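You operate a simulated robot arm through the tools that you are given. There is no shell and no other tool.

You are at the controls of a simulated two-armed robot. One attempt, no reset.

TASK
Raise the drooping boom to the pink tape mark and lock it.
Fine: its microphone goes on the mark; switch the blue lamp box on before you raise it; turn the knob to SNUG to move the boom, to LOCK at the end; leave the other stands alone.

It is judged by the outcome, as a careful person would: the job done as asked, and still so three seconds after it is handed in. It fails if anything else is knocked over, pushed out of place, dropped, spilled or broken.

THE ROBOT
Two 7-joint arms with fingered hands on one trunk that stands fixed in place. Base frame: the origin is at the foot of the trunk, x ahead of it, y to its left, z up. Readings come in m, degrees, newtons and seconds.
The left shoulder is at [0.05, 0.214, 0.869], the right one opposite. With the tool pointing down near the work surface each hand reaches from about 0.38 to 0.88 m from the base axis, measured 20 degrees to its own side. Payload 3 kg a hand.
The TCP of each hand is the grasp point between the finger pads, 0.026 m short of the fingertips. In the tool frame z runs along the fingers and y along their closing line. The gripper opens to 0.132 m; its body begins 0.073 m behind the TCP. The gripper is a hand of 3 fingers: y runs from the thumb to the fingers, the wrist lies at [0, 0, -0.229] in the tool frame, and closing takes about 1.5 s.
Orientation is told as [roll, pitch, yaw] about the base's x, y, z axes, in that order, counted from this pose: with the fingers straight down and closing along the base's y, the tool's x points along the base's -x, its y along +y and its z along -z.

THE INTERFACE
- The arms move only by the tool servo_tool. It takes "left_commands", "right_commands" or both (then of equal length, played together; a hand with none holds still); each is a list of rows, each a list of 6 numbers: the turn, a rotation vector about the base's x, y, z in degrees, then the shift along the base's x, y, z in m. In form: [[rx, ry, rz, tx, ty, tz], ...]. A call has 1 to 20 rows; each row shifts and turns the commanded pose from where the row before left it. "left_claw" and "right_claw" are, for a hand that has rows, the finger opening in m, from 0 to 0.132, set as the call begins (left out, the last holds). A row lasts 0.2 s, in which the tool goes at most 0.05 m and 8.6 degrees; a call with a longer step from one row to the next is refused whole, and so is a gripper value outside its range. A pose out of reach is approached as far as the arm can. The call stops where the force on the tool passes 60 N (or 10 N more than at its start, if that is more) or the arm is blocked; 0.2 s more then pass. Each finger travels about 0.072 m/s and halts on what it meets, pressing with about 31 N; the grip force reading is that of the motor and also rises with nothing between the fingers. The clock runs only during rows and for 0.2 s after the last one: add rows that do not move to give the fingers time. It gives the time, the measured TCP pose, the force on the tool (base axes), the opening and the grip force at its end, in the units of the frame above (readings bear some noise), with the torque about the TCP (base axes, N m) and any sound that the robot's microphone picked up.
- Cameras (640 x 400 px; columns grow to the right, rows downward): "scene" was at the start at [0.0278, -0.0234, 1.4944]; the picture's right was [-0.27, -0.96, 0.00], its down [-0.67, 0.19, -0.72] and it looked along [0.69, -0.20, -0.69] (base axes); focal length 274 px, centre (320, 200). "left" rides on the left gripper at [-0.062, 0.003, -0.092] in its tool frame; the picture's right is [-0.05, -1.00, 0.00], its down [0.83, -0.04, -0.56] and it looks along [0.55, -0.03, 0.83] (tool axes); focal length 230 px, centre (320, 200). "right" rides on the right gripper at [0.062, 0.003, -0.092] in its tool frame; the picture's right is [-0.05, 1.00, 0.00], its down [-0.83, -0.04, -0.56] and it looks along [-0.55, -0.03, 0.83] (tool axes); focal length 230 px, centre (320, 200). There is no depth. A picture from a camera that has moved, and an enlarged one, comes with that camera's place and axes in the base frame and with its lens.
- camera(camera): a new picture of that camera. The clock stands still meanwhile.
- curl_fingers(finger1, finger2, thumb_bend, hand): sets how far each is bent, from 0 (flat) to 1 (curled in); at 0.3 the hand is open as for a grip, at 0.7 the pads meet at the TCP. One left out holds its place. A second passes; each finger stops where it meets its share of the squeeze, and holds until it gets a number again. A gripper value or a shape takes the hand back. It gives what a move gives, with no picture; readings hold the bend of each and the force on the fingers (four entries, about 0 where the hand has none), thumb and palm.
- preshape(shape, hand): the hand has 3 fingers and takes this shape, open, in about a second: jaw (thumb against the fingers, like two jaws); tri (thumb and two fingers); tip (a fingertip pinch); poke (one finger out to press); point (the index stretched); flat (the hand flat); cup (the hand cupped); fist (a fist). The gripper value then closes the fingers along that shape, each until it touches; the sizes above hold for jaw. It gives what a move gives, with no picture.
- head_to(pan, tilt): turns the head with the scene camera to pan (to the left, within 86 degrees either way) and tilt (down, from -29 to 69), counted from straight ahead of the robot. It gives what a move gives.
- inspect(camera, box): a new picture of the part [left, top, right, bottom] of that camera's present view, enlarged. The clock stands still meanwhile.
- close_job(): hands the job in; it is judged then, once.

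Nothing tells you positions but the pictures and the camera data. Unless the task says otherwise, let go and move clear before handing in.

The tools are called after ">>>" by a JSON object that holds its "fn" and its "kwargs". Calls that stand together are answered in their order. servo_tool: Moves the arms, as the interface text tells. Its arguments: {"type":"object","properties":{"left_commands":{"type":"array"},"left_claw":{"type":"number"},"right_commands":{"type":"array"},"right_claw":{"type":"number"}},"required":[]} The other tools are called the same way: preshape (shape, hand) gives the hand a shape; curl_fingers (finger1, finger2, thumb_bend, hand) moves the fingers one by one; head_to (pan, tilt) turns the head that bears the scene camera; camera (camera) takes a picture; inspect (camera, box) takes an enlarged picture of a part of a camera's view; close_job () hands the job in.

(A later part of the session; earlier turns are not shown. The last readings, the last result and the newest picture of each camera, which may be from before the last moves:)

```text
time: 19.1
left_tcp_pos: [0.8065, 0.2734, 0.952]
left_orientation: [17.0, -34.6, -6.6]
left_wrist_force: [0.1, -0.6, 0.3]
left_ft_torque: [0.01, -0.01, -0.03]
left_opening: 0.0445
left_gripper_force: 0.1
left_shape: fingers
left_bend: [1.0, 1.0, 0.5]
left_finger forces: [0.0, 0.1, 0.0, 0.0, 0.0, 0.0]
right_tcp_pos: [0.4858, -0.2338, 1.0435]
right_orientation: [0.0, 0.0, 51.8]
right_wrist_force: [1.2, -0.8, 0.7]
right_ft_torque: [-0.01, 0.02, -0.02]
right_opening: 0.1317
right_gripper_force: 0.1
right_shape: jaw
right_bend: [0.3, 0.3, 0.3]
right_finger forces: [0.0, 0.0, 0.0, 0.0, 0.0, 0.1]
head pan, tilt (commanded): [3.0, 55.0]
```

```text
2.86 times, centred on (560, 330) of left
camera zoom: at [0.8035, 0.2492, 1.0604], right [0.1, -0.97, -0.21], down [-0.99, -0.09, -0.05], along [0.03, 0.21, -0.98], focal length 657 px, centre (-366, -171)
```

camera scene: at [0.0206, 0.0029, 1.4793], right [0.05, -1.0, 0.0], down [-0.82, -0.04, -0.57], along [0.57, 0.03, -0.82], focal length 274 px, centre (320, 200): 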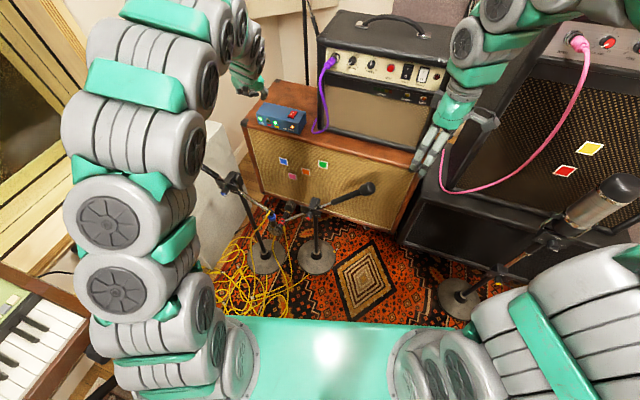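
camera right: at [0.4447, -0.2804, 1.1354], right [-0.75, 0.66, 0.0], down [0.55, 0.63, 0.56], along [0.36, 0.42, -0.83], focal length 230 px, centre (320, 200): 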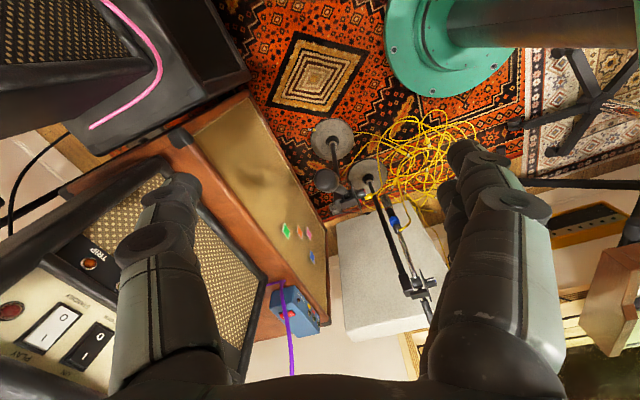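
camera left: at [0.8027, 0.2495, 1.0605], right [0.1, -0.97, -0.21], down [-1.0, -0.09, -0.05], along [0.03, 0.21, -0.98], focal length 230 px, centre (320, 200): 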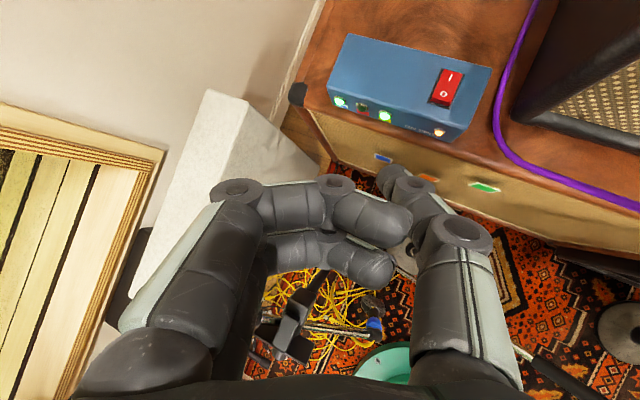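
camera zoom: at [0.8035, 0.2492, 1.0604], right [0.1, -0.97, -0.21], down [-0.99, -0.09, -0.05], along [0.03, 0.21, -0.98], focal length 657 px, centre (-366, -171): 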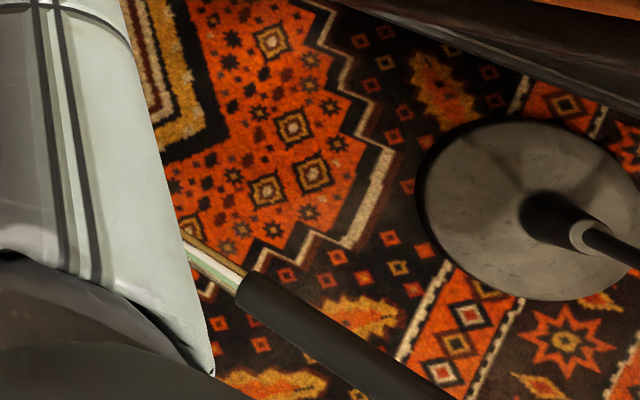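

The knob's axis runs from about (0.610, 0.074, 0.543) at the plate to (0.582, 0.081, 0.547) at the red cap, facing the robot; it must turn clockwise 90° to SNUG, then 90° to LOCK. I'll put the left hand back in jaw shape and bring it around toward the knob.

>>> {"fn": "preshape", "kwargs": {"hand": "left", "shape": "jaw"}}

>>> {"fn": "servo_tool", "kwargs": {"left_commands": [[-8, 0, 0, -0.02, -0.005, 0.0], [-8, 0, 0, -0.03, -0.01, 0.0], [0.5, -0.15, -4.8, -0.034, -0.02, -0.02], [0.5, -0.15, -4.8, -0.034, -0.025, -0.025], [0.5, -0.15, -4.8, -0.034, -0.025, -0.025], [0.5, -0.15, -4.8, -0.034, -0.025, -0.025], [0, 0, 0, 0, 0, 0]], "left_claw": 0.06}}

>>> {"fn": "camera", "kwargs": {"camera": "left"}}

>>> {"fn": "camera", "kwargs": {"camera": "scene"}}

```text
time: 20.0
left_tcp_pos: [0.807, 0.2723, 0.9523]
left_orientation: [17.0, -34.5, -6.6]
left_wrist_force: [1.0, 0.7, 0.1]
left_ft_torque: [-0.03, -0.03, 0.0]
left_opening: 0.1319
left_gripper_force: 0.1
left_shape: jaw
left_bend: [0.3, 0.3, 0.3]
left_finger forces: [0.0, 0.0, 0.1, 0.0, 0.0, 0.0]
right_tcp_pos: [0.4859, -0.2343, 1.0447]
right_orientation: [0.0, 0.0, 51.7]
right_wrist_force: [-0.1, -0.6, 0.1]
right_ft_torque: [0.01, 0.04, 0.01]
right_opening: 0.1319
right_gripper_force: 0.1
right_shape: jaw
right_bend: [0.3, 0.3, 0.3]
right_finger forces: [0.0, 0.0, 0.0, 0.0, 0.1, 0.0]
head pan, tilt (commanded): [3.0, 55.0]
```

```text
time: 21.6
left_tcp_pos: [0.6229, 0.161, 0.8588]
left_orientation: [-0.3, -35.3, -16.1]
left_wrist_force: [0.3, -0.1, -0.7]
left_ft_torque: [0.01, -0.03, 0.0]
left_opening: 0.0608
left_gripper_force: 0.0
left_shape: jaw
left_bend: [0.73, 0.73, 0.7]
left_finger forces: [0.0, 0.0, 0.0, 0.0, 0.1, 0.0]
right_tcp_pos: [0.4856, -0.2329, 1.0452]
right_orientation: [0.0, 0.0, 51.9]
right_wrist_force: [0.3, 0.4, -0.1]
right_ft_torque: [-0.01, -0.03, -0.05]
right_opening: 0.1319
right_gripper_force: 0.0
right_shape: jaw
right_bend: [0.3, 0.3, 0.3]
right_finger forces: [0.0, 0.0, 0.0, 0.1, 0.0, 0.1]
head pan, tilt (commanded): [3.0, 55.0]
```

```text
taken
camera left: at [0.62, 0.1635, 0.9691], right [-0.24, -0.97, 0.03], down [-0.97, 0.24, -0.03], along [0.02, -0.04, -1.0], focal length 230 px, centre (320, 200)
```

left: 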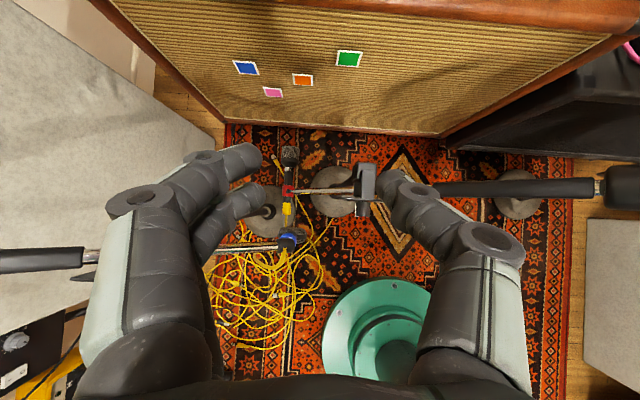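

```text
taken
camera scene: at [0.0206, 0.0029, 1.4792], right [0.05, -1.0, 0.0], down [-0.82, -0.04, -0.57], along [0.57, 0.03, -0.82], focal length 274 px, centre (320, 200)
```

scene: 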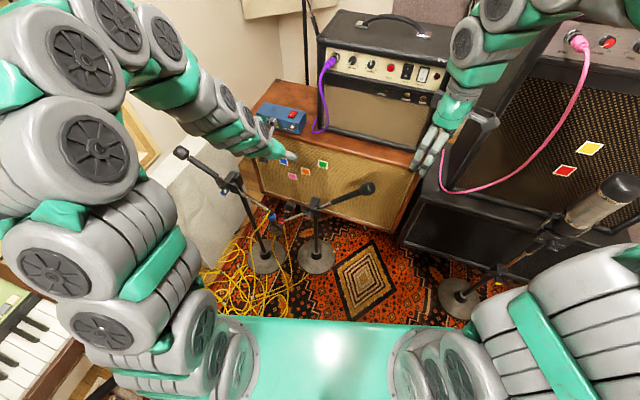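

>>> {"fn": "inspect", "kwargs": {"camera": "left", "box": [250, 130, 450, 260]}}

```text
3.08 times, centred on (350, 195) of left
camera zoom: at [0.62, 0.1635, 0.9691], right [-0.24, -0.97, 0.03], down [-0.97, 0.24, -0.03], along [0.02, -0.04, -1.0], focal length 708 px, centre (228, 215)
```

zoom: 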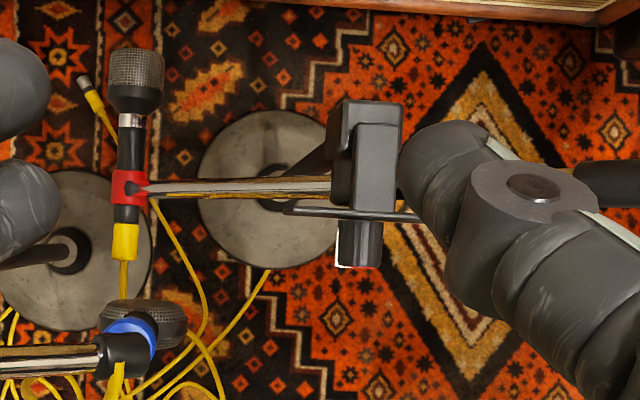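

The top view shows the knob's axis at y≈0.077, x from 0.579 (cap) to 0.611 (plate). I'll pitch the left hand to horizontal while lowering it in front of the plate, staying above the knob for now.

>>> {"fn": "servo_tool", "kwargs": {"left_commands": [[-2.16, -7.55, 0, -0.009, -0.012, -0.025], [-2.16, -7.55, 0, -0.009, -0.012, -0.03], [-2.16, -7.55, 0, -0.009, -0.012, -0.033], [-2.16, -7.55, 0, -0.009, -0.012, -0.033], [0, 0, 0, 0, 0, 0]]}}

>>> {"fn": "camera", "kwargs": {"camera": "scene"}}

>>> {"fn": "camera", "kwargs": {"camera": "left"}}

```text
time: 22.8
left_tcp_pos: [0.6793, 0.124, 0.7947]
left_orientation: [1.3, -62.3, -16.4]
left_wrist_force: [-0.5, 0.2, 0.0]
left_ft_torque: [-0.03, 0.03, -0.01]
left_opening: 0.0603
left_gripper_force: 0.0
left_shape: jaw
left_bend: [0.73, 0.73, 0.7]
left_finger forces: [0.0, 0.1, 0.0, 0.1, 0.1, 0.1]
left hand out of reach, approached as far as the arm can: row 2, 3, 4
right_tcp_pos: [0.4849, -0.235, 1.0444]
right_orientation: [-0.1, 0.0, 51.8]
right_wrist_force: [0.6, 0.9, 0.3]
right_ft_torque: [0.01, -0.05, -0.01]
right_opening: 0.1316
right_gripper_force: 0.1
right_shape: jaw
right_bend: [0.3, 0.3, 0.3]
right_finger forces: [0.0, 0.0, 0.1, 0.0, 0.1, 0.0]
head pan, tilt (commanded): [3.0, 55.0]
```

```text
taken
camera scene: at [0.0206, 0.0028, 1.4792], right [0.05, -1.0, 0.0], down [-0.82, -0.04, -0.57], along [0.57, 0.03, -0.82], focal length 274 px, centre (320, 200)
```

scene: 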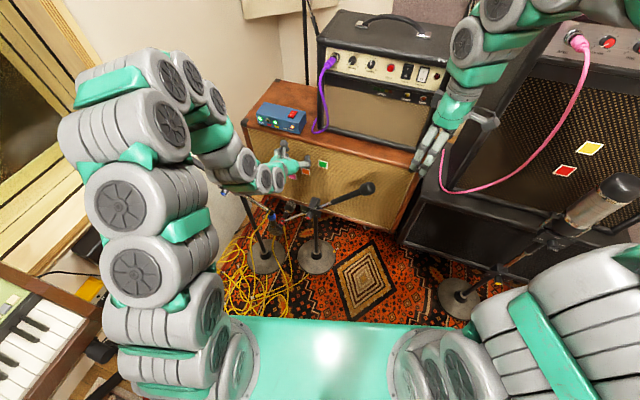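

```text
taken
camera left: at [0.628, 0.1392, 0.8928], right [-0.24, -0.97, 0.04], down [-0.86, 0.19, -0.48], along [0.46, -0.14, -0.88], focal length 230 px, centre (320, 200)
```

left: 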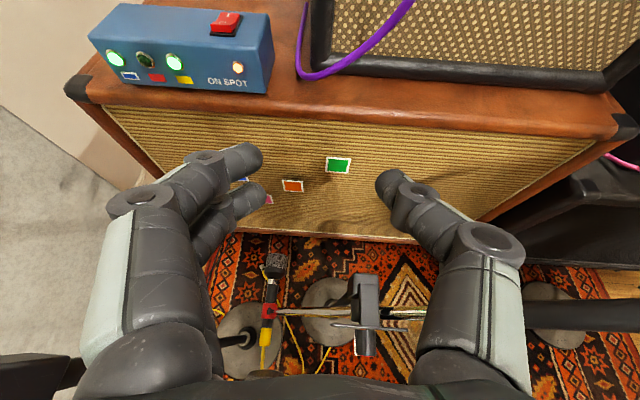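

The left arm folds too tightly to reach the knob this way, so I'll park the left hand up and to the left, and use the right arm for the knob, as its shoulder is farther away and has room.

>>> {"fn": "servo_tool", "kwargs": {"left_commands": [[2.16, 7.55, 0, 0.02, 0, 0.04], [2.16, 7.55, 0, 0.02, 0, 0.045], [2.16, 7.55, 0, 0.02, 0, 0.045], [2.16, 7.55, 0, 0.01, 0.01, 0.045], [2.16, 7.55, 0, 0.0, 0.03, 0.035], [2.16, 7.55, 0, -0.01, 0.035, 0.03], [2.16, 7.55, 0, -0.01, 0.035, 0.03], [0, 0, 7, -0.01, 0.04, 0.02], [0, 0, 7, -0.01, 0.04, 0], [0, 0, 0, 0, 0.04, 0], [0, 0, 0, 0, 0.04, 0]]}}

>>> {"fn": "camera", "kwargs": {"camera": "scene"}}

```text
time: 25.2
left_tcp_pos: [0.7055, 0.3915, 1.0846]
left_orientation: [1.2, -7.4, -2.1]
left_wrist_force: [-0.7, -0.7, -0.6]
left_ft_torque: [0.01, 0.01, -0.01]
left_opening: 0.0599
left_gripper_force: 0.0
left_shape: jaw
left_bend: [0.73, 0.73, 0.7]
left_finger forces: [0.1, 0.0, 0.0, 0.1, 0.0, 0.0]
right_tcp_pos: [0.4861, -0.2338, 1.0437]
right_orientation: [0.0, 0.0, 51.7]
right_wrist_force: [1.1, -0.1, 0.3]
right_ft_torque: [0.02, 0.06, -0.04]
right_opening: 0.1316
right_gripper_force: 0.1
right_shape: jaw
right_bend: [0.3, 0.3, 0.3]
right_finger forces: [0.0, 0.0, 0.1, 0.0, 0.0, 0.0]
head pan, tilt (commanded): [3.0, 55.0]
```

```text
taken
camera scene: at [0.0206, 0.0029, 1.4792], right [0.05, -1.0, 0.0], down [-0.82, -0.04, -0.57], along [0.57, 0.03, -0.82], focal length 274 px, centre (320, 200)
```

scene: 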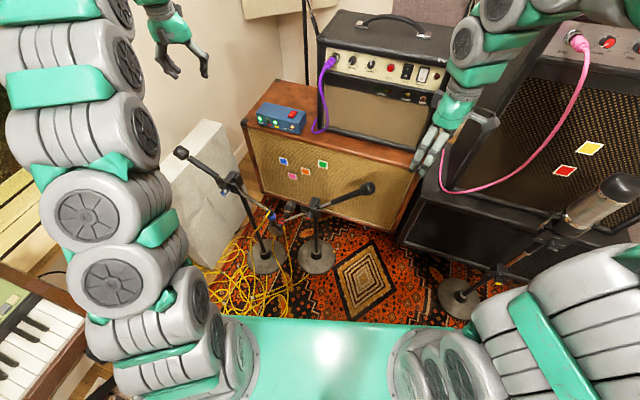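

The left hand is parked. Now I'll bring the right hand over to the center, yawing it to face the knob.

>>> {"fn": "servo_tool", "kwargs": {"right_commands": [[0, 0, -7.5, 0.004, 0.026, -0.005], [0, 0, -7.5, 0.004, 0.026, -0.005], [0, 0, -7.5, 0.004, 0.026, -0.005], [0, 0, -7.5, 0.004, 0.026, -0.005], [0, 0, -7.5, 0.004, 0.026, -0.005], [0, 0, -7.5, 0.004, 0.026, -0.005], [0, 0, -7.5, 0.004, 0.026, -0.005], [0, 0, -7.5, 0.004, 0.026, -0.005], [0, 0, -7.5, 0.004, 0.026, -0.005], [-2.2, -7.7, 0, 0.003, 0.01, -0.005], [-2.2, -7.7, 0, 0.003, 0.01, -0.005], [-2.2, -7.7, 0, 0.003, 0.01, -0.005], [-2.2, -7.7, 0, 0.003, 0.01, -0.005]], "right_claw": 0.07}}

>>> {"fn": "camera", "kwargs": {"camera": "scene"}}

```text
time: 28.0
left_tcp_pos: [0.707, 0.3913, 1.0851]
left_orientation: [1.1, -7.3, -2.1]
left_wrist_force: [-0.1, -0.2, 0.4]
left_ft_torque: [-0.04, 0.0, 0.01]
left_opening: 0.0599
left_gripper_force: 0.1
left_shape: jaw
left_bend: [0.73, 0.73, 0.7]
left_finger forces: [0.0, 0.1, 0.0, 0.0, 0.1, 0.0]
right_tcp_pos: [0.5339, 0.0396, 0.9802]
right_orientation: [0.0, -32.2, -15.6]
right_wrist_force: [-0.3, 0.5, -0.4]
right_ft_torque: [0.0, 0.01, 0.0]
right_opening: 0.0703
right_gripper_force: 0.1
right_shape: jaw
right_bend: [0.72, 0.72, 0.7]
right_finger forces: [0.0, 0.0, 0.0, 0.0, 0.0, 0.0]
head pan, tilt (commanded): [3.0, 55.0]
```

```text
taken
camera scene: at [0.0206, 0.0029, 1.4792], right [0.05, -1.0, 0.0], down [-0.82, -0.04, -0.57], along [0.57, 0.03, -0.82], focal length 274 px, centre (320, 200)
```

scene: 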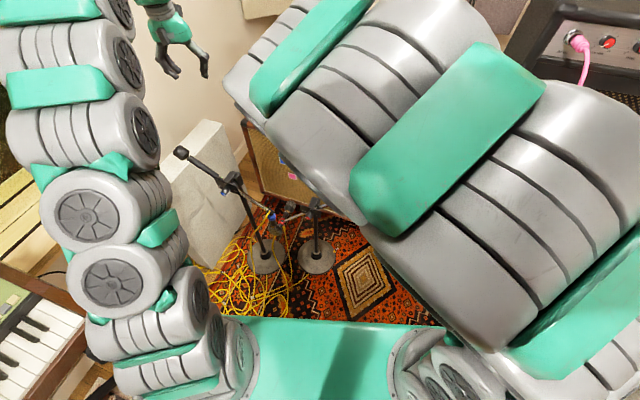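

The right hand is over the center with the elbow high, blocking the head's view. I'll finish pitching the right hand while turning the left hand so that its camera watches the knob.

>>> {"fn": "servo_tool", "kwargs": {"right_commands": [[-2.2, -7.7, 0, 0.003, 0.006, -0.02], [-2.2, -7.7, 0, 0.003, 0.006, -0.02], [-2.2, -7.7, 0, 0.003, 0.006, -0.02], [-2.2, -7.7, 0, 0.003, 0.006, -0.02], [-2.2, -7.7, 0, 0.003, 0.006, -0.02], [-2.2, -7.7, 0, 0.003, 0.006, -0.02], [-2.2, -7.7, 0, 0.003, 0.006, -0.02], [-1.1, -3.6, 0, 0.003, 0.0, 0], [0, 0, 0, 0, 0, 0]], "left_commands": [[0, 0, 8, 0, 0, 0], [0, 0, 8, 0, 0, 0], [0, 0, 8, 0, 0, 0], [0, 0, 8, 0, 0, 0], [0, 0, 8, 0, 0, 0], [0, 0, 8, 0, 0, 0], [0, 0, 8, 0, 0, 0], [0, 0, 8, 0, 0, 0], [0, 0, 8, 0, 0, 0]]}}

>>> {"fn": "camera", "kwargs": {"camera": "left"}}

>>> {"fn": "camera", "kwargs": {"camera": "right"}}

>>> {"fn": "camera", "kwargs": {"camera": "scene"}}

```text
time: 29.8
left_tcp_pos: [0.7038, 0.4111, 1.0797]
left_orientation: [1.3, -6.9, 59.3]
left_wrist_force: [0.0, 0.8, -0.8]
left_ft_torque: [0.03, 0.01, 0.01]
left_opening: 0.0599
left_gripper_force: 0.0
left_shape: jaw
left_bend: [0.73, 0.73, 0.7]
left_finger forces: [0.0, 0.1, 0.1, 0.1, 0.0, 0.0]
right_tcp_pos: [0.5783, -0.0033, 1.1075]
right_orientation: [121.0, -68.7, -146.2]
right_wrist_force: [0.1, 0.4, 0.0]
right_ft_torque: [0.01, 0.01, -0.02]
right_opening: 0.0705
right_gripper_force: 0.1
right_shape: jaw
right_bend: [0.72, 0.72, 0.7]
right_finger forces: [0.1, 0.0, 0.0, 0.0, 0.1, 0.1]
right hand out of reach, approached as far as the arm can: row 4, 5
head pan, tilt (commanded): [3.0, 55.0]
stopped in row 8 (right hand): the arm was blocked; the commanded pose is now the measured one
```

```text
taken
camera left: at [0.7286, 0.4539, 1.1775], right [0.89, -0.46, -0.02], down [-0.41, -0.8, 0.45], along [-0.22, -0.39, -0.89], focal length 230 px, centre (320, 200)
```

left: 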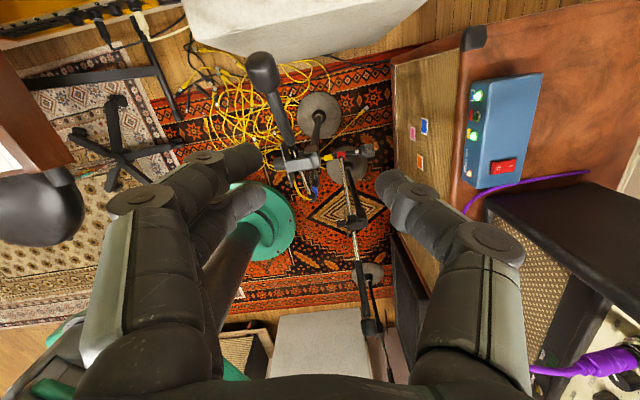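

```text
taken
camera right: at [0.5159, 0.0531, 1.0332], right [0.36, 0.86, 0.36], down [-0.75, 0.04, 0.66], along [0.55, -0.51, 0.66], focal length 230 px, centre (320, 200)
```

right: 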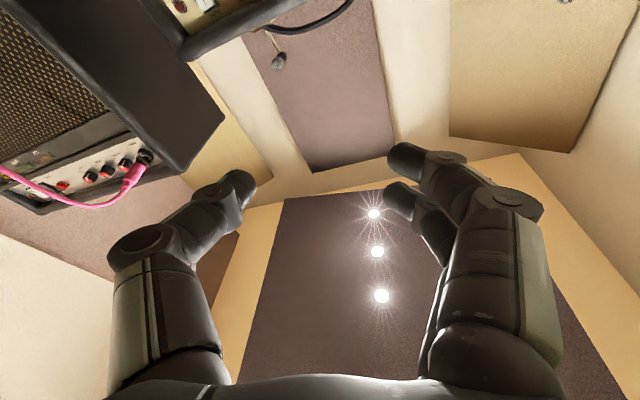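

```text
taken
camera scene: at [0.0206, 0.0028, 1.4792], right [0.05, -1.0, 0.0], down [-0.82, -0.04, -0.57], along [0.57, 0.03, -0.82], focal length 274 px, centre (320, 200)
```

scene: 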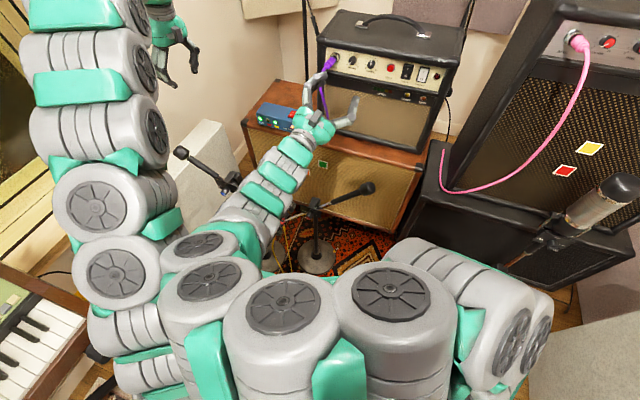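

The right arm flipped its elbow to a low, inward posture and came up against the left arm; nothing on the set has moved. I'll back it out gently toward the right while tilting the tool down again, watching the picture.

>>> {"fn": "servo_tool", "kwargs": {"right_commands": [[3.5, 6.9, 0, 0.015, -0.02, 0.0], [3.5, 6.9, 0, 0.015, -0.03, 0.0], [3.5, 6.9, 0, 0.015, -0.03, 0.0], [3.5, 6.9, 0, 0.015, -0.03, 0.0]]}}

>>> {"fn": "camera", "kwargs": {"camera": "scene"}}

```text
time: 30.8
left_tcp_pos: [0.7049, 0.4062, 1.0809]
left_orientation: [1.3, -7.1, 58.9]
left_wrist_force: [0.3, -0.7, 0.6]
left_ft_torque: [-0.02, -0.02, 0.05]
left_opening: 0.0603
left_gripper_force: 0.1
left_shape: jaw
left_bend: [0.73, 0.73, 0.7]
left_finger forces: [0.0, 0.0, 0.0, 0.0, 0.1, 0.0]
right_tcp_pos: [0.6348, -0.1059, 1.1057]
right_orientation: [40.5, -62.3, -70.4]
right_wrist_force: [0.1, -0.5, -0.4]
right_ft_torque: [0.01, -0.01, 0.02]
right_opening: 0.0703
right_gripper_force: 0.1
right_shape: jaw
right_bend: [0.72, 0.72, 0.7]
right_finger forces: [0.0, 0.1, 0.1, 0.0, 0.1, 0.0]
head pan, tilt (commanded): [3.0, 55.0]
```

```text
taken
camera scene: at [0.0206, 0.0029, 1.4792], right [0.05, -1.0, 0.0], down [-0.82, -0.04, -0.57], along [0.57, 0.03, -0.82], focal length 274 px, centre (320, 200)
```

scene: 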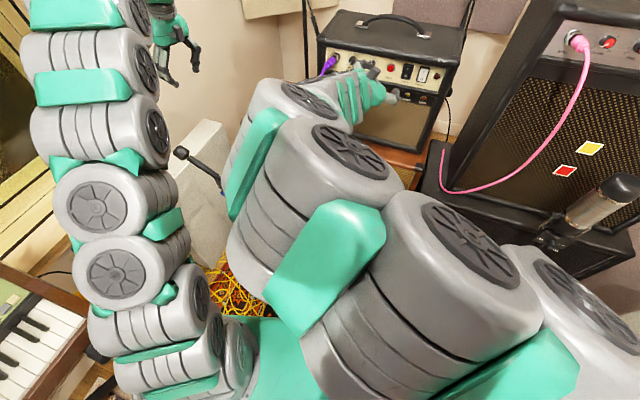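

>>> {"fn": "servo_tool", "kwargs": {"right_commands": [[3.5, 6.9, 0, 0.0, -0.02, 0.0], [3.5, 6.9, 0, 0.0, -0.02, 0.0], [3.5, 6.9, 0, 0.0, -0.02, 0.0], [3.5, 6.9, 0, 0.0, -0.02, 0.0], [3.5, 6.9, 0, 0.0, -0.02, 0.0]]}}

>>> {"fn": "camera", "kwargs": {"camera": "scene"}}

```text
time: 32.0
left_tcp_pos: [0.7057, 0.4062, 1.0806]
left_orientation: [1.4, -7.1, 58.8]
left_wrist_force: [0.2, 0.3, -0.5]
left_ft_torque: [0.01, -0.03, 0.0]
left_opening: 0.06
left_gripper_force: 0.0
left_shape: jaw
left_bend: [0.73, 0.73, 0.7]
left_finger forces: [0.0, 0.0, 0.0, 0.0, 0.0, 0.0]
right_tcp_pos: [0.6379, -0.207, 1.1025]
right_orientation: [11.0, -28.8, -48.2]
right_wrist_force: [-0.2, -0.4, -0.1]
right_ft_torque: [0.04, 0.01, -0.04]
right_opening: 0.0705
right_gripper_force: 0.1
right_shape: jaw
right_bend: [0.72, 0.72, 0.7]
right_finger forces: [0.0, 0.1, 0.0, 0.0, 0.1, 0.0]
head pan, tilt (commanded): [3.0, 55.0]
```

```text
taken
camera scene: at [0.0206, 0.0028, 1.4792], right [0.05, -1.0, 0.0], down [-0.82, -0.04, -0.57], along [0.57, 0.03, -0.82], focal length 274 px, centre (320, 200)
```

scene: 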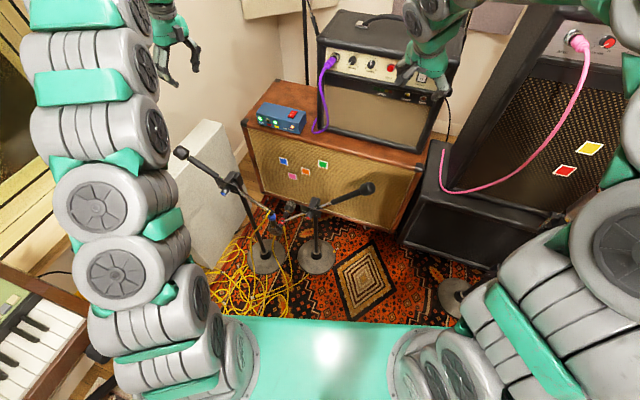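

The right arm is back in its elbow-up posture. Before continuing, I'll check that the yellow stand and everything else are undisturbed.

>>> {"fn": "camera", "kwargs": {"camera": "left"}}

>>> {"fn": "head_to", "kwargs": {"pan": -35, "tilt": 45}}

>>> {"fn": "camera", "kwargs": {"camera": "scene"}}

```text
taken
camera left: at [0.7297, 0.4496, 1.1799], right [0.88, -0.47, -0.02], down [-0.41, -0.79, 0.45], along [-0.22, -0.39, -0.89], focal length 230 px, centre (320, 200)
```

left: 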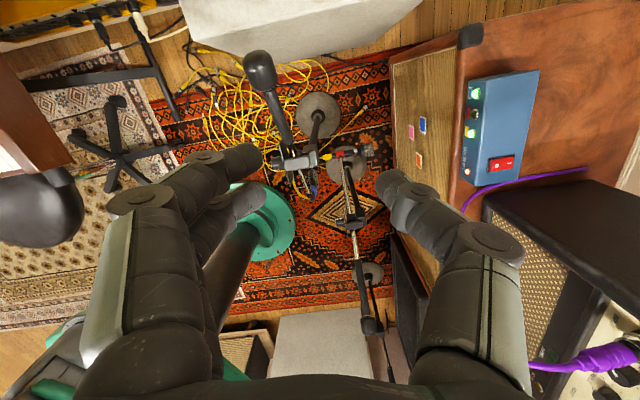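

```text
time: 33.0
left_tcp_pos: [0.7062, 0.4075, 1.081]
left_orientation: [1.2, -7.1, 58.9]
left_wrist_force: [0.4, -0.2, 0.1]
left_ft_torque: [0.0, 0.03, 0.01]
left_opening: 0.0601
left_gripper_force: 0.0
left_shape: jaw
left_bend: [0.73, 0.73, 0.7]
left_finger forces: [0.1, 0.1, 0.1, 0.0, 0.0, 0.1]
right_tcp_pos: [0.6378, -0.2059, 1.1037]
right_orientation: [11.1, -29.0, -48.1]
right_wrist_force: [0.3, -0.2, 0.0]
right_ft_torque: [0.01, 0.02, 0.01]
right_opening: 0.0703
right_gripper_force: 0.1
right_shape: jaw
right_bend: [0.72, 0.72, 0.7]
right_finger forces: [0.0, 0.0, 0.0, 0.1, 0.0, 0.0]
head pan, tilt (commanded): [-35.0, 45.0]
```

```text
taken
camera scene: at [0.0152, -0.0475, 1.4926], right [-0.57, -0.82, 0.0], down [-0.58, 0.41, -0.71], along [0.58, -0.41, -0.71], focal length 274 px, centre (320, 200)
```

scene: 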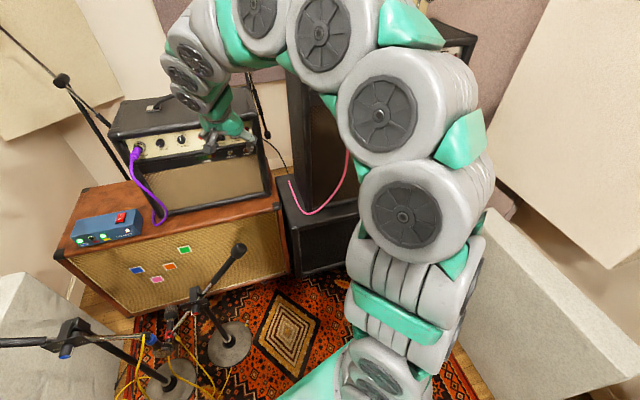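

Everything is undisturbed (blue and yellow lamps still lit). I'll bring the right hand over again, this time only to about 40° pitch, which the arm handles.

>>> {"fn": "servo_tool", "kwargs": {"right_commands": [[0, 0, 6.5, -0.011, 0.027, -0.008], [0, 0, 6.5, -0.011, 0.027, -0.008], [0, 0, 6.5, -0.011, 0.027, -0.012], [0, 0, 6.5, -0.011, 0.027, -0.018], [0, 0, 6.5, -0.011, 0.027, -0.018], [-4.65, 1.3, -2.65, -0.011, 0.027, -0.018], [-4.65, 1.3, -2.65, -0.011, 0.027, -0.018], [-1.5, -5.3, 0, -0.011, 0.027, -0.018], [-1.5, -5.3, 0, -0.011, 0.027, -0.018]]}}

>>> {"fn": "camera", "kwargs": {"camera": "scene"}}

>>> {"fn": "camera", "kwargs": {"camera": "left"}}

>>> {"fn": "camera", "kwargs": {"camera": "right"}}

```text
time: 35.0
left_tcp_pos: [0.7047, 0.4057, 1.0812]
left_orientation: [1.3, -7.0, 58.9]
left_wrist_force: [-0.7, 0.5, -0.1]
left_ft_torque: [0.0, 0.0, 0.06]
left_opening: 0.0602
left_gripper_force: 0.0
left_shape: jaw
left_bend: [0.73, 0.73, 0.7]
left_finger forces: [0.1, 0.0, 0.1, 0.1, 0.1, 0.0]
right_tcp_pos: [0.5377, 0.0376, 0.965]
right_orientation: [0.1, -39.9, -15.8]
right_wrist_force: [-0.1, 0.3, 0.0]
right_ft_torque: [0.02, 0.01, 0.01]
right_opening: 0.0702
right_gripper_force: 0.1
right_shape: jaw
right_bend: [0.72, 0.72, 0.7]
right_finger forces: [0.1, 0.0, 0.1, 0.0, 0.0, 0.0]
head pan, tilt (commanded): [-35.0, 45.0]
```

```text
taken
camera scene: at [0.0152, -0.0475, 1.4926], right [-0.57, -0.82, 0.0], down [-0.58, 0.41, -0.71], along [0.58, -0.41, -0.71], focal length 274 px, centre (320, 200)
```

scene: 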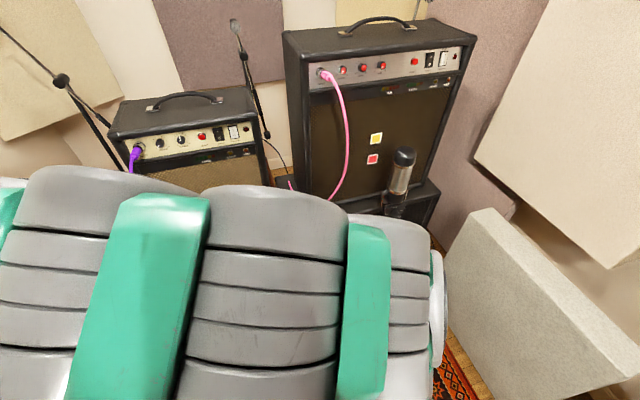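

```text
taken
camera left: at [0.7298, 0.4494, 1.1798], right [0.88, -0.47, -0.02], down [-0.41, -0.79, 0.45], along [-0.22, -0.39, -0.89], focal length 230 px, centre (320, 200)
```

left: 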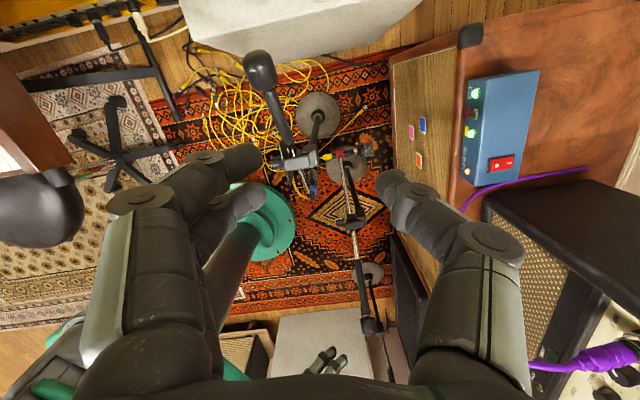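

```text
taken
camera right: at [0.4357, 0.0695, 0.9957], right [0.31, 0.95, 0.03], down [0.26, -0.12, 0.96], along [0.92, -0.29, -0.28], focal length 230 px, centre (320, 200)
```

right: 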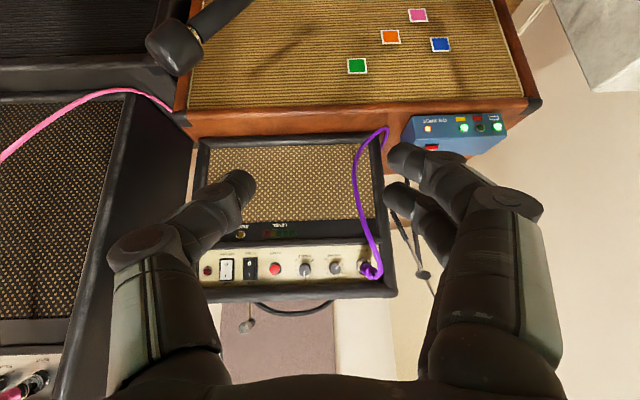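

The right hand is pitched about 40° and hovering above and behind the knob. I'll lower it in front of the stand (x≈0.50), clear of the handle, then see how far it can level out.

>>> {"fn": "servo_tool", "kwargs": {"right_commands": [[0, 0, 0, -0.0054, 0.0067, -0.038], [0, 0, 0, -0.0054, 0.0067, -0.038], [0, 0, 0, -0.0054, 0.0067, -0.038], [0, 0, 0, -0.0054, 0.0067, -0.038], [0, 0, 0, -0.0054, 0.0067, -0.038], [0, 0, 0, -0.0054, 0.0067, -0.038]]}}

>>> {"fn": "camera", "kwargs": {"camera": "right"}}

>>> {"fn": "camera", "kwargs": {"camera": "left"}}

```text
time: 36.6
left_tcp_pos: [0.7031, 0.4178, 1.0757]
left_orientation: [1.7, -6.9, 59.8]
left_wrist_force: [-0.9, 0.5, -0.3]
left_ft_torque: [0.02, -0.03, -0.01]
left_opening: 0.06
left_gripper_force: 0.0
left_shape: jaw
left_bend: [0.73, 0.73, 0.7]
left_finger forces: [0.0, 0.0, 0.0, 0.1, 0.0, 0.1]
right_tcp_pos: [0.5248, 0.0714, 0.7726]
right_orientation: [4.8, -41.1, -21.5]
right_wrist_force: [-0.3, 0.4, 0.2]
right_ft_torque: [0.0, 0.03, 0.02]
right_opening: 0.07
right_gripper_force: 0.1
right_shape: jaw
right_bend: [0.72, 0.72, 0.7]
right_finger forces: [0.1, 0.0, 0.0, 0.0, 0.1, 0.1]
head pan, tilt (commanded): [-35.0, 45.0]
stopped in row 6 (right hand): the arm was blocked; the commanded pose is now the measured one
```

```text
taken
camera right: at [0.4234, 0.1054, 0.8011], right [0.35, 0.93, 0.1], down [0.21, -0.18, 0.96], along [0.91, -0.31, -0.26], focal length 230 px, centre (320, 200)
```

right: 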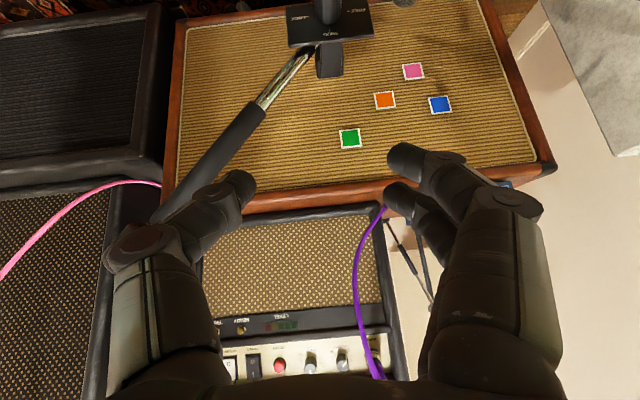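

```text
taken
camera left: at [0.7265, 0.4611, 1.1754], right [0.89, -0.45, -0.02], down [-0.4, -0.8, 0.45], along [-0.22, -0.39, -0.89], focal length 230 px, centre (320, 200)
```

left: 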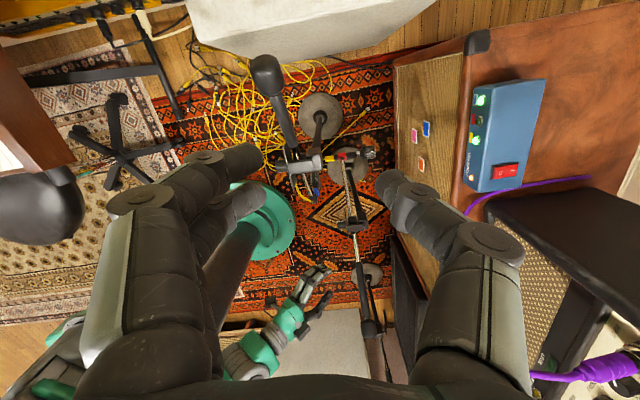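

The right arm was blocked again and the left hand got nudged, so the two arms touch somewhere. I'll look with the head to see where.

>>> {"fn": "head_to", "kwargs": {"pan": 20, "tilt": 50}}

>>> {"fn": "camera", "kwargs": {"camera": "scene"}}

```text
time: 37.9
left_tcp_pos: [0.7034, 0.4185, 1.0771]
left_orientation: [1.5, -6.9, 59.8]
left_wrist_force: [-0.3, 0.1, -0.3]
left_ft_torque: [-0.01, 0.01, -0.02]
left_opening: 0.06
left_gripper_force: 0.2
left_shape: jaw
left_bend: [0.73, 0.73, 0.7]
left_finger forces: [0.0, 0.0, 0.0, 0.0, 0.1, 0.1]
right_tcp_pos: [0.5252, 0.073, 0.7722]
right_orientation: [5.1, -40.9, -21.7]
right_wrist_force: [-0.3, -0.5, 0.3]
right_ft_torque: [0.01, 0.0, -0.02]
right_opening: 0.0702
right_gripper_force: 0.1
right_shape: jaw
right_bend: [0.72, 0.72, 0.7]
right_finger forces: [0.0, 0.0, 0.0, 0.0, 0.0, 0.0]
head pan, tilt (commanded): [20.0, 50.0]
```

```text
taken
camera scene: at [0.021, 0.0254, 1.4857], right [0.34, -0.94, 0.0], down [-0.72, -0.26, -0.64], along [0.6, 0.22, -0.77], focal length 274 px, centre (320, 200)
```

scene: 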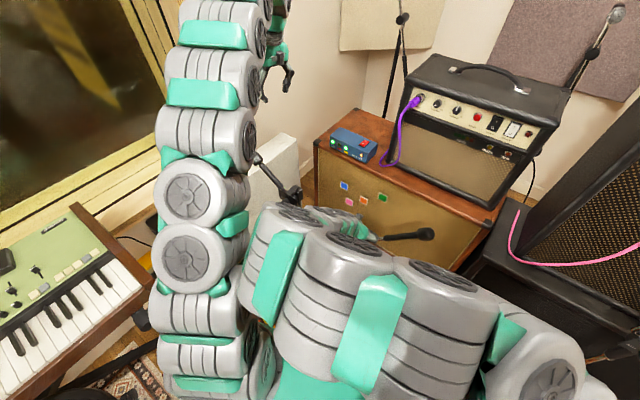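

The right elbow swings inward into the left upper arm, so the right arm isn't suited for the knob. I'll retreat it up and to the right, then bring the left hand in by a low route in front of the stands.

>>> {"fn": "servo_tool", "kwargs": {"right_commands": [[0, 0, 0, 0.005, -0.007, 0.038], [0, 0, 0, 0.005, -0.007, 0.038], [0, 0, 0, 0.005, -0.007, 0.038], [0, 0, 0, 0.005, -0.007, 0.038], [0, 0, 0, 0.005, -0.007, 0.038], [2.16, 7.7, 0, 0.01, -0.04, 0.01], [2.16, 7.7, 0, 0.01, -0.04, 0.01], [2.16, 7.7, 0, 0.01, -0.04, 0.01], [2.16, 7.7, 0, 0.01, -0.04, 0.01], [2.16, 7.7, 0, 0.01, -0.04, 0.01], [0, 0, 3, 0.0, -0.04, 0.0], [0, 0, 3, 0.0, -0.04, 0.0]]}}

>>> {"fn": "camera", "kwargs": {"camera": "scene"}}

```text
time: 40.5
left_tcp_pos: [0.7025, 0.414, 1.0775]
left_orientation: [1.5, -6.9, 59.6]
left_wrist_force: [-0.5, -0.3, -0.3]
left_ft_torque: [0.01, -0.02, 0.01]
left_opening: 0.0603
left_gripper_force: 0.0
left_shape: jaw
left_bend: [0.73, 0.73, 0.7]
left_finger forces: [0.1, 0.1, 0.1, 0.1, 0.1, 0.0]
right_tcp_pos: [0.5997, -0.2444, 1.0104]
right_orientation: [1.3, -1.1, -13.9]
right_wrist_force: [-0.6, -0.8, 0.4]
right_ft_torque: [0.01, 0.01, -0.04]
right_opening: 0.0699
right_gripper_force: 0.1
right_shape: jaw
right_bend: [0.72, 0.72, 0.7]
right_finger forces: [0.1, 0.0, 0.0, 0.1, 0.0, 0.0]
head pan, tilt (commanded): [20.0, 50.0]
```

```text
taken
camera scene: at [0.021, 0.0254, 1.4857], right [0.34, -0.94, 0.0], down [-0.72, -0.26, -0.64], along [0.6, 0.22, -0.77], focal length 274 px, centre (320, 200)
```

scene: 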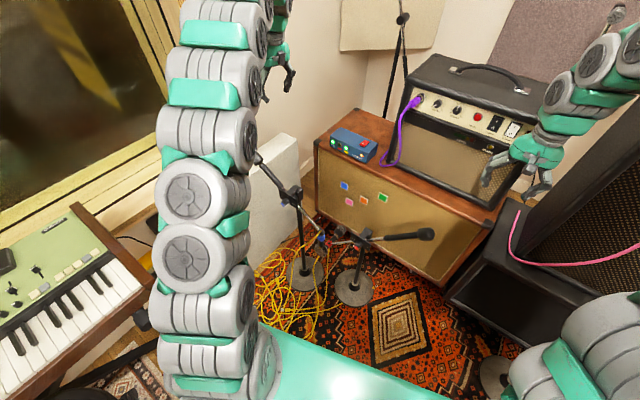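

Both arms are clear now. I'll bring the left hand to a point above and in front of the stands, with the tool straight down and yawed to match the cabinet.

>>> {"fn": "servo_tool", "kwargs": {"left_commands": [[0, 0, -7.6, -0.0205, -0.031, -0.005], [0, 0, -7.6, -0.0205, -0.031, -0.01], [0, 0, -7.6, -0.0205, -0.031, -0.013], [0, 0, -7.6, -0.0205, -0.031, -0.015], [0, 0, -7.6, -0.0205, -0.031, -0.015], [0, 0, -7.6, -0.0205, -0.031, -0.015], [0, 0, -7.6, -0.0205, -0.031, -0.015], [0, 0, -7.6, -0.0205, -0.031, -0.015], [0, 0, -7.6, -0.0205, -0.031, -0.015], [0, 0, -7.6, -0.0205, -0.031, -0.015]]}}

>>> {"fn": "camera", "kwargs": {"camera": "scene"}}

>>> {"fn": "camera", "kwargs": {"camera": "left"}}

```text
time: 42.6
left_tcp_pos: [0.4994, 0.1032, 0.9446]
left_orientation: [1.4, -6.9, -16.6]
left_wrist_force: [0.4, 0.0, 0.5]
left_ft_torque: [-0.03, -0.01, 0.0]
left_opening: 0.0603
left_gripper_force: 0.1
left_shape: jaw
left_bend: [0.73, 0.73, 0.7]
left_finger forces: [0.1, 0.1, 0.1, 0.0, 0.1, 0.0]
right_tcp_pos: [0.6007, -0.2437, 1.0104]
right_orientation: [1.4, -1.1, -14.0]
right_wrist_force: [0.2, 0.3, -0.1]
right_ft_torque: [-0.02, 0.02, 0.01]
right_opening: 0.0699
right_gripper_force: 0.1
right_shape: jaw
right_bend: [0.72, 0.72, 0.7]
right_finger forces: [0.1, 0.0, 0.1, 0.0, 0.0, 0.0]
head pan, tilt (commanded): [20.0, 50.0]
```

```text
taken
camera scene: at [0.021, 0.0254, 1.4857], right [0.34, -0.94, 0.0], down [-0.72, -0.26, -0.64], along [0.6, 0.22, -0.77], focal length 274 px, centre (320, 200)
```

scene: 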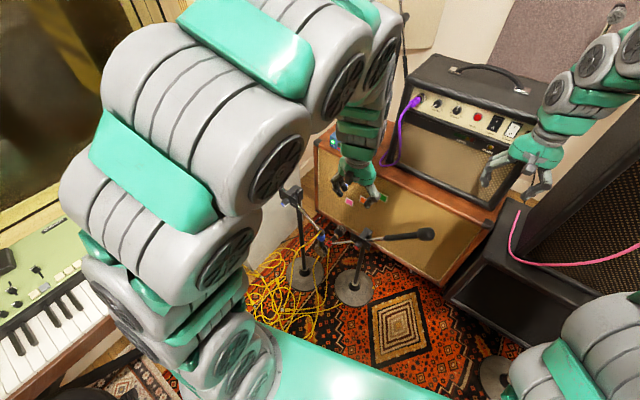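

```text
taken
camera left: at [0.5476, 0.0888, 1.044], right [-0.23, -0.97, -0.02], down [-0.87, 0.2, 0.45], along [-0.43, 0.12, -0.89], focal length 230 px, centre (320, 200)
```

left: 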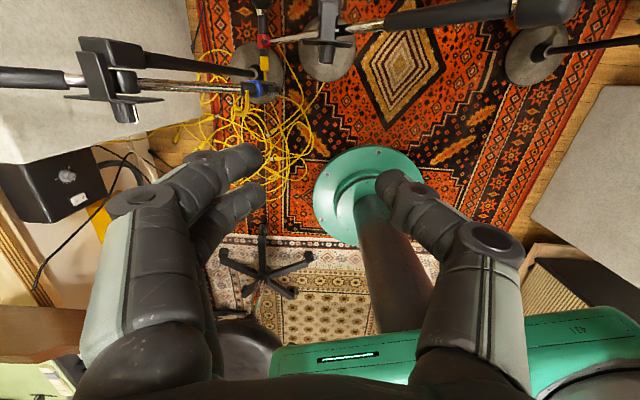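

Next I'll lower the left hand straight down in front of the stands, keeping clear of the folding limit.

>>> {"fn": "servo_tool", "kwargs": {"left_commands": [[0, 0, 0, 0.008, 0, -0.04], [0, 0, 0, 0.008, 0, -0.04], [0, 0, 0, 0.0, 0, -0.04], [0, 0, 0, 0.0, 0, -0.04], [0, 0, 0, 0.0, 0, -0.04]]}}

>>> {"fn": "camera", "kwargs": {"camera": "scene"}}

>>> {"fn": "camera", "kwargs": {"camera": "right"}}

```text
time: 43.9
left_tcp_pos: [0.5132, 0.1055, 0.7453]
left_orientation: [1.5, -7.0, -16.6]
left_wrist_force: [0.3, -0.4, 0.6]
left_ft_torque: [-0.02, 0.02, 0.0]
left_opening: 0.0602
left_gripper_force: 0.1
left_shape: jaw
left_bend: [0.73, 0.73, 0.7]
left_finger forces: [0.0, 0.0, 0.0, 0.0, 0.1, 0.0]
right_tcp_pos: [0.5992, -0.2428, 1.0098]
right_orientation: [1.4, -1.0, -14.0]
right_wrist_force: [0.7, 0.2, -0.4]
right_ft_torque: [0.01, 0.03, -0.03]
right_opening: 0.0702
right_gripper_force: 0.0
right_shape: jaw
right_bend: [0.72, 0.72, 0.7]
right_finger forces: [0.1, 0.1, 0.1, 0.0, 0.0, 0.1]
head pan, tilt (commanded): [20.0, 50.0]
```

```text
taken
camera scene: at [0.021, 0.0254, 1.4857], right [0.34, -0.94, 0.0], down [-0.72, -0.26, -0.64], along [0.6, 0.22, -0.77], focal length 274 px, centre (320, 200)
```

scene: 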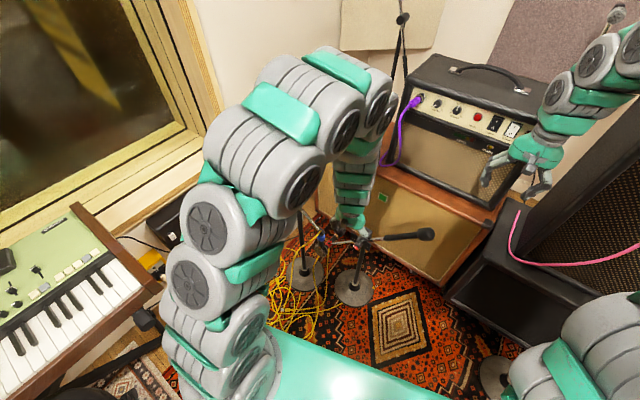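

```text
taken
camera right: at [0.5377, -0.227, 1.1013], right [0.29, 0.96, 0.02], down [0.78, -0.25, 0.57], along [0.55, -0.15, -0.82], focal length 230 px, centre (320, 200)
```

right: 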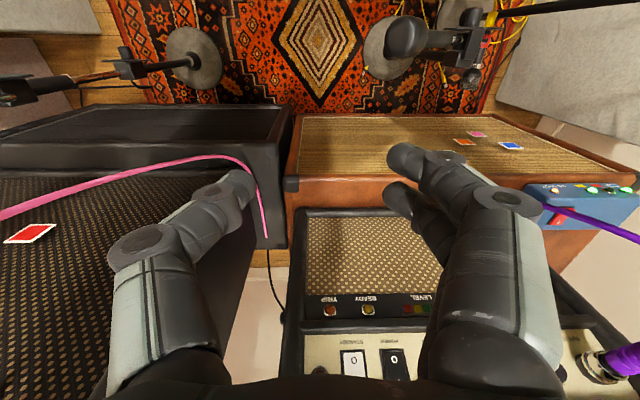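

The left arm holds a good posture. I'll turn the right hand so its camera watches the knob from the right while the left approaches.

>>> {"fn": "servo_tool", "kwargs": {"right_commands": [[0, 0, 7.8, -0.01, 0.0, 0.0], [0, 0, 7.8, -0.01, 0.0, 0.0], [0, 0, 7.8, -0.01, 0.0, 0.0], [0, 0, 7.8, -0.01, 0.0, 0.0], [0, 0, 7.8, -0.01, 0.0, 0.0], [0, 0, 7.8, -0.01, 0.0, 0.0], [0, 0, 7.8, -0.01, 0.0, 0.0], [0, 0, 7.8, -0.01, 0.0, 0.0], [0, 0, 7.8, -0.01, 0.0, 0.0]]}}

>>> {"fn": "camera", "kwargs": {"camera": "right"}}

>>> {"fn": "inspect", "kwargs": {"camera": "scene", "box": [260, 140, 460, 310]}}

```text
time: 45.9
left_tcp_pos: [0.5136, 0.1054, 0.7453]
left_orientation: [1.6, -6.9, -16.4]
left_wrist_force: [-0.4, -0.7, -0.1]
left_ft_torque: [0.04, 0.01, -0.01]
left_opening: 0.0603
left_gripper_force: 0.1
left_shape: jaw
left_bend: [0.73, 0.73, 0.7]
left_finger forces: [0.1, 0.0, 0.1, 0.0, 0.0, 0.0]
right_tcp_pos: [0.5096, -0.2414, 1.012]
right_orientation: [1.5, -1.1, 56.4]
right_wrist_force: [-0.2, 0.3, 0.1]
right_ft_torque: [0.0, 0.01, -0.02]
right_opening: 0.0697
right_gripper_force: 0.1
right_shape: jaw
right_bend: [0.72, 0.72, 0.7]
right_finger forces: [0.1, 0.0, 0.1, 0.0, 0.1, 0.1]
head pan, tilt (commanded): [20.0, 50.0]
```

```text
taken
camera right: at [0.4725, -0.294, 1.1018], right [-0.8, 0.6, 0.03], down [0.5, 0.65, 0.57], along [0.32, 0.47, -0.82], focal length 230 px, centre (320, 200)
```

right: 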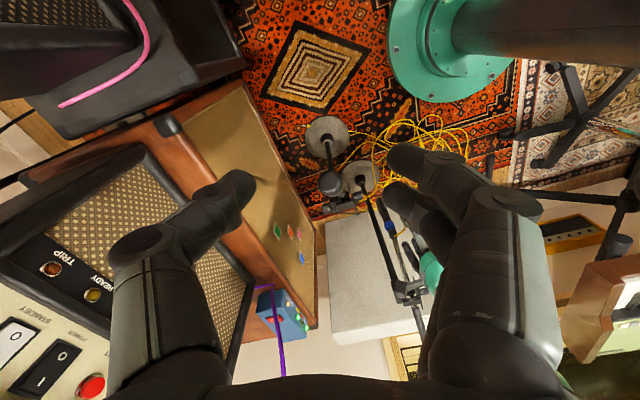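

```text
2.35 times, centred on (360, 225) of scene
camera zoom: at [0.0209, 0.0254, 1.4857], right [0.34, -0.94, 0.0], down [-0.72, -0.26, -0.64], along [0.6, 0.22, -0.77], focal length 645 px, centre (226, 141)
```

zoom: 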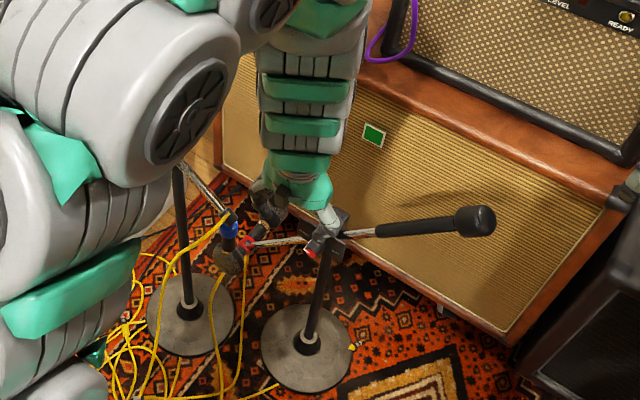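

Now I'll lower the left hand further in front of the stands along the route that keeps the arm from over-folding.

>>> {"fn": "servo_tool", "kwargs": {"left_commands": [[0, 0, 0, 0, 0, -0.038], [0, 0, 0, 0, 0, -0.038], [0, 0, 0, 0, 0, -0.038], [0, 0, 0, 0, 0, -0.038], [0, 0, 0, -0.0107, 0.004, -0.04], [0, 0, 0, -0.0107, 0.004, -0.04], [0, 0, 0, -0.0107, 0.004, -0.04]], "left_claw": 0.08}}

>>> {"fn": "camera", "kwargs": {"camera": "scene"}}

>>> {"fn": "camera", "kwargs": {"camera": "right"}}

```text
time: 47.5
left_tcp_pos: [0.4806, 0.1167, 0.473]
left_orientation: [1.4, -7.1, -16.4]
left_wrist_force: [-0.1, -0.2, 0.7]
left_ft_torque: [-0.01, 0.02, 0.0]
left_opening: 0.0794
left_gripper_force: 0.1
left_shape: jaw
left_bend: [0.71, 0.71, 0.71]
left_finger forces: [0.0, 0.1, 0.1, 0.0, 0.0, 0.0]
right_tcp_pos: [0.5096, -0.2421, 1.0108]
right_orientation: [1.5, -1.1, 56.2]
right_wrist_force: [-0.6, 0.3, 0.3]
right_ft_torque: [-0.01, 0.02, 0.0]
right_opening: 0.0698
right_gripper_force: 0.1
right_shape: jaw
right_bend: [0.72, 0.72, 0.7]
right_finger forces: [0.0, 0.0, 0.1, 0.1, 0.0, 0.1]
head pan, tilt (commanded): [20.0, 50.0]
```

```text
taken
camera scene: at [0.021, 0.0255, 1.4857], right [0.34, -0.94, 0.0], down [-0.72, -0.26, -0.64], along [0.6, 0.22, -0.77], focal length 274 px, centre (320, 200)
```

scene: 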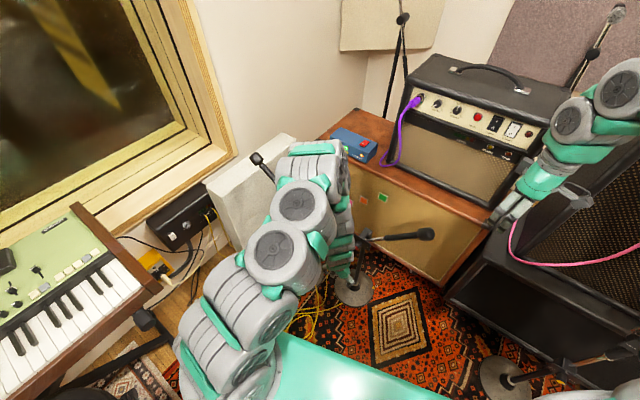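

```text
taken
camera right: at [0.473, -0.2939, 1.1018], right [-0.8, 0.6, 0.02], down [0.5, 0.65, 0.57], along [0.32, 0.47, -0.82], focal length 230 px, centre (320, 200)
```

right: 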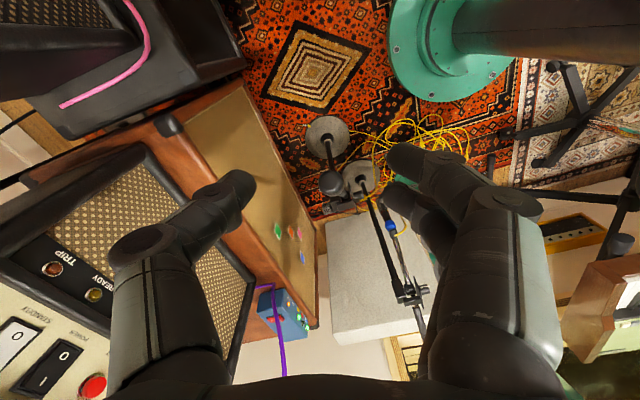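

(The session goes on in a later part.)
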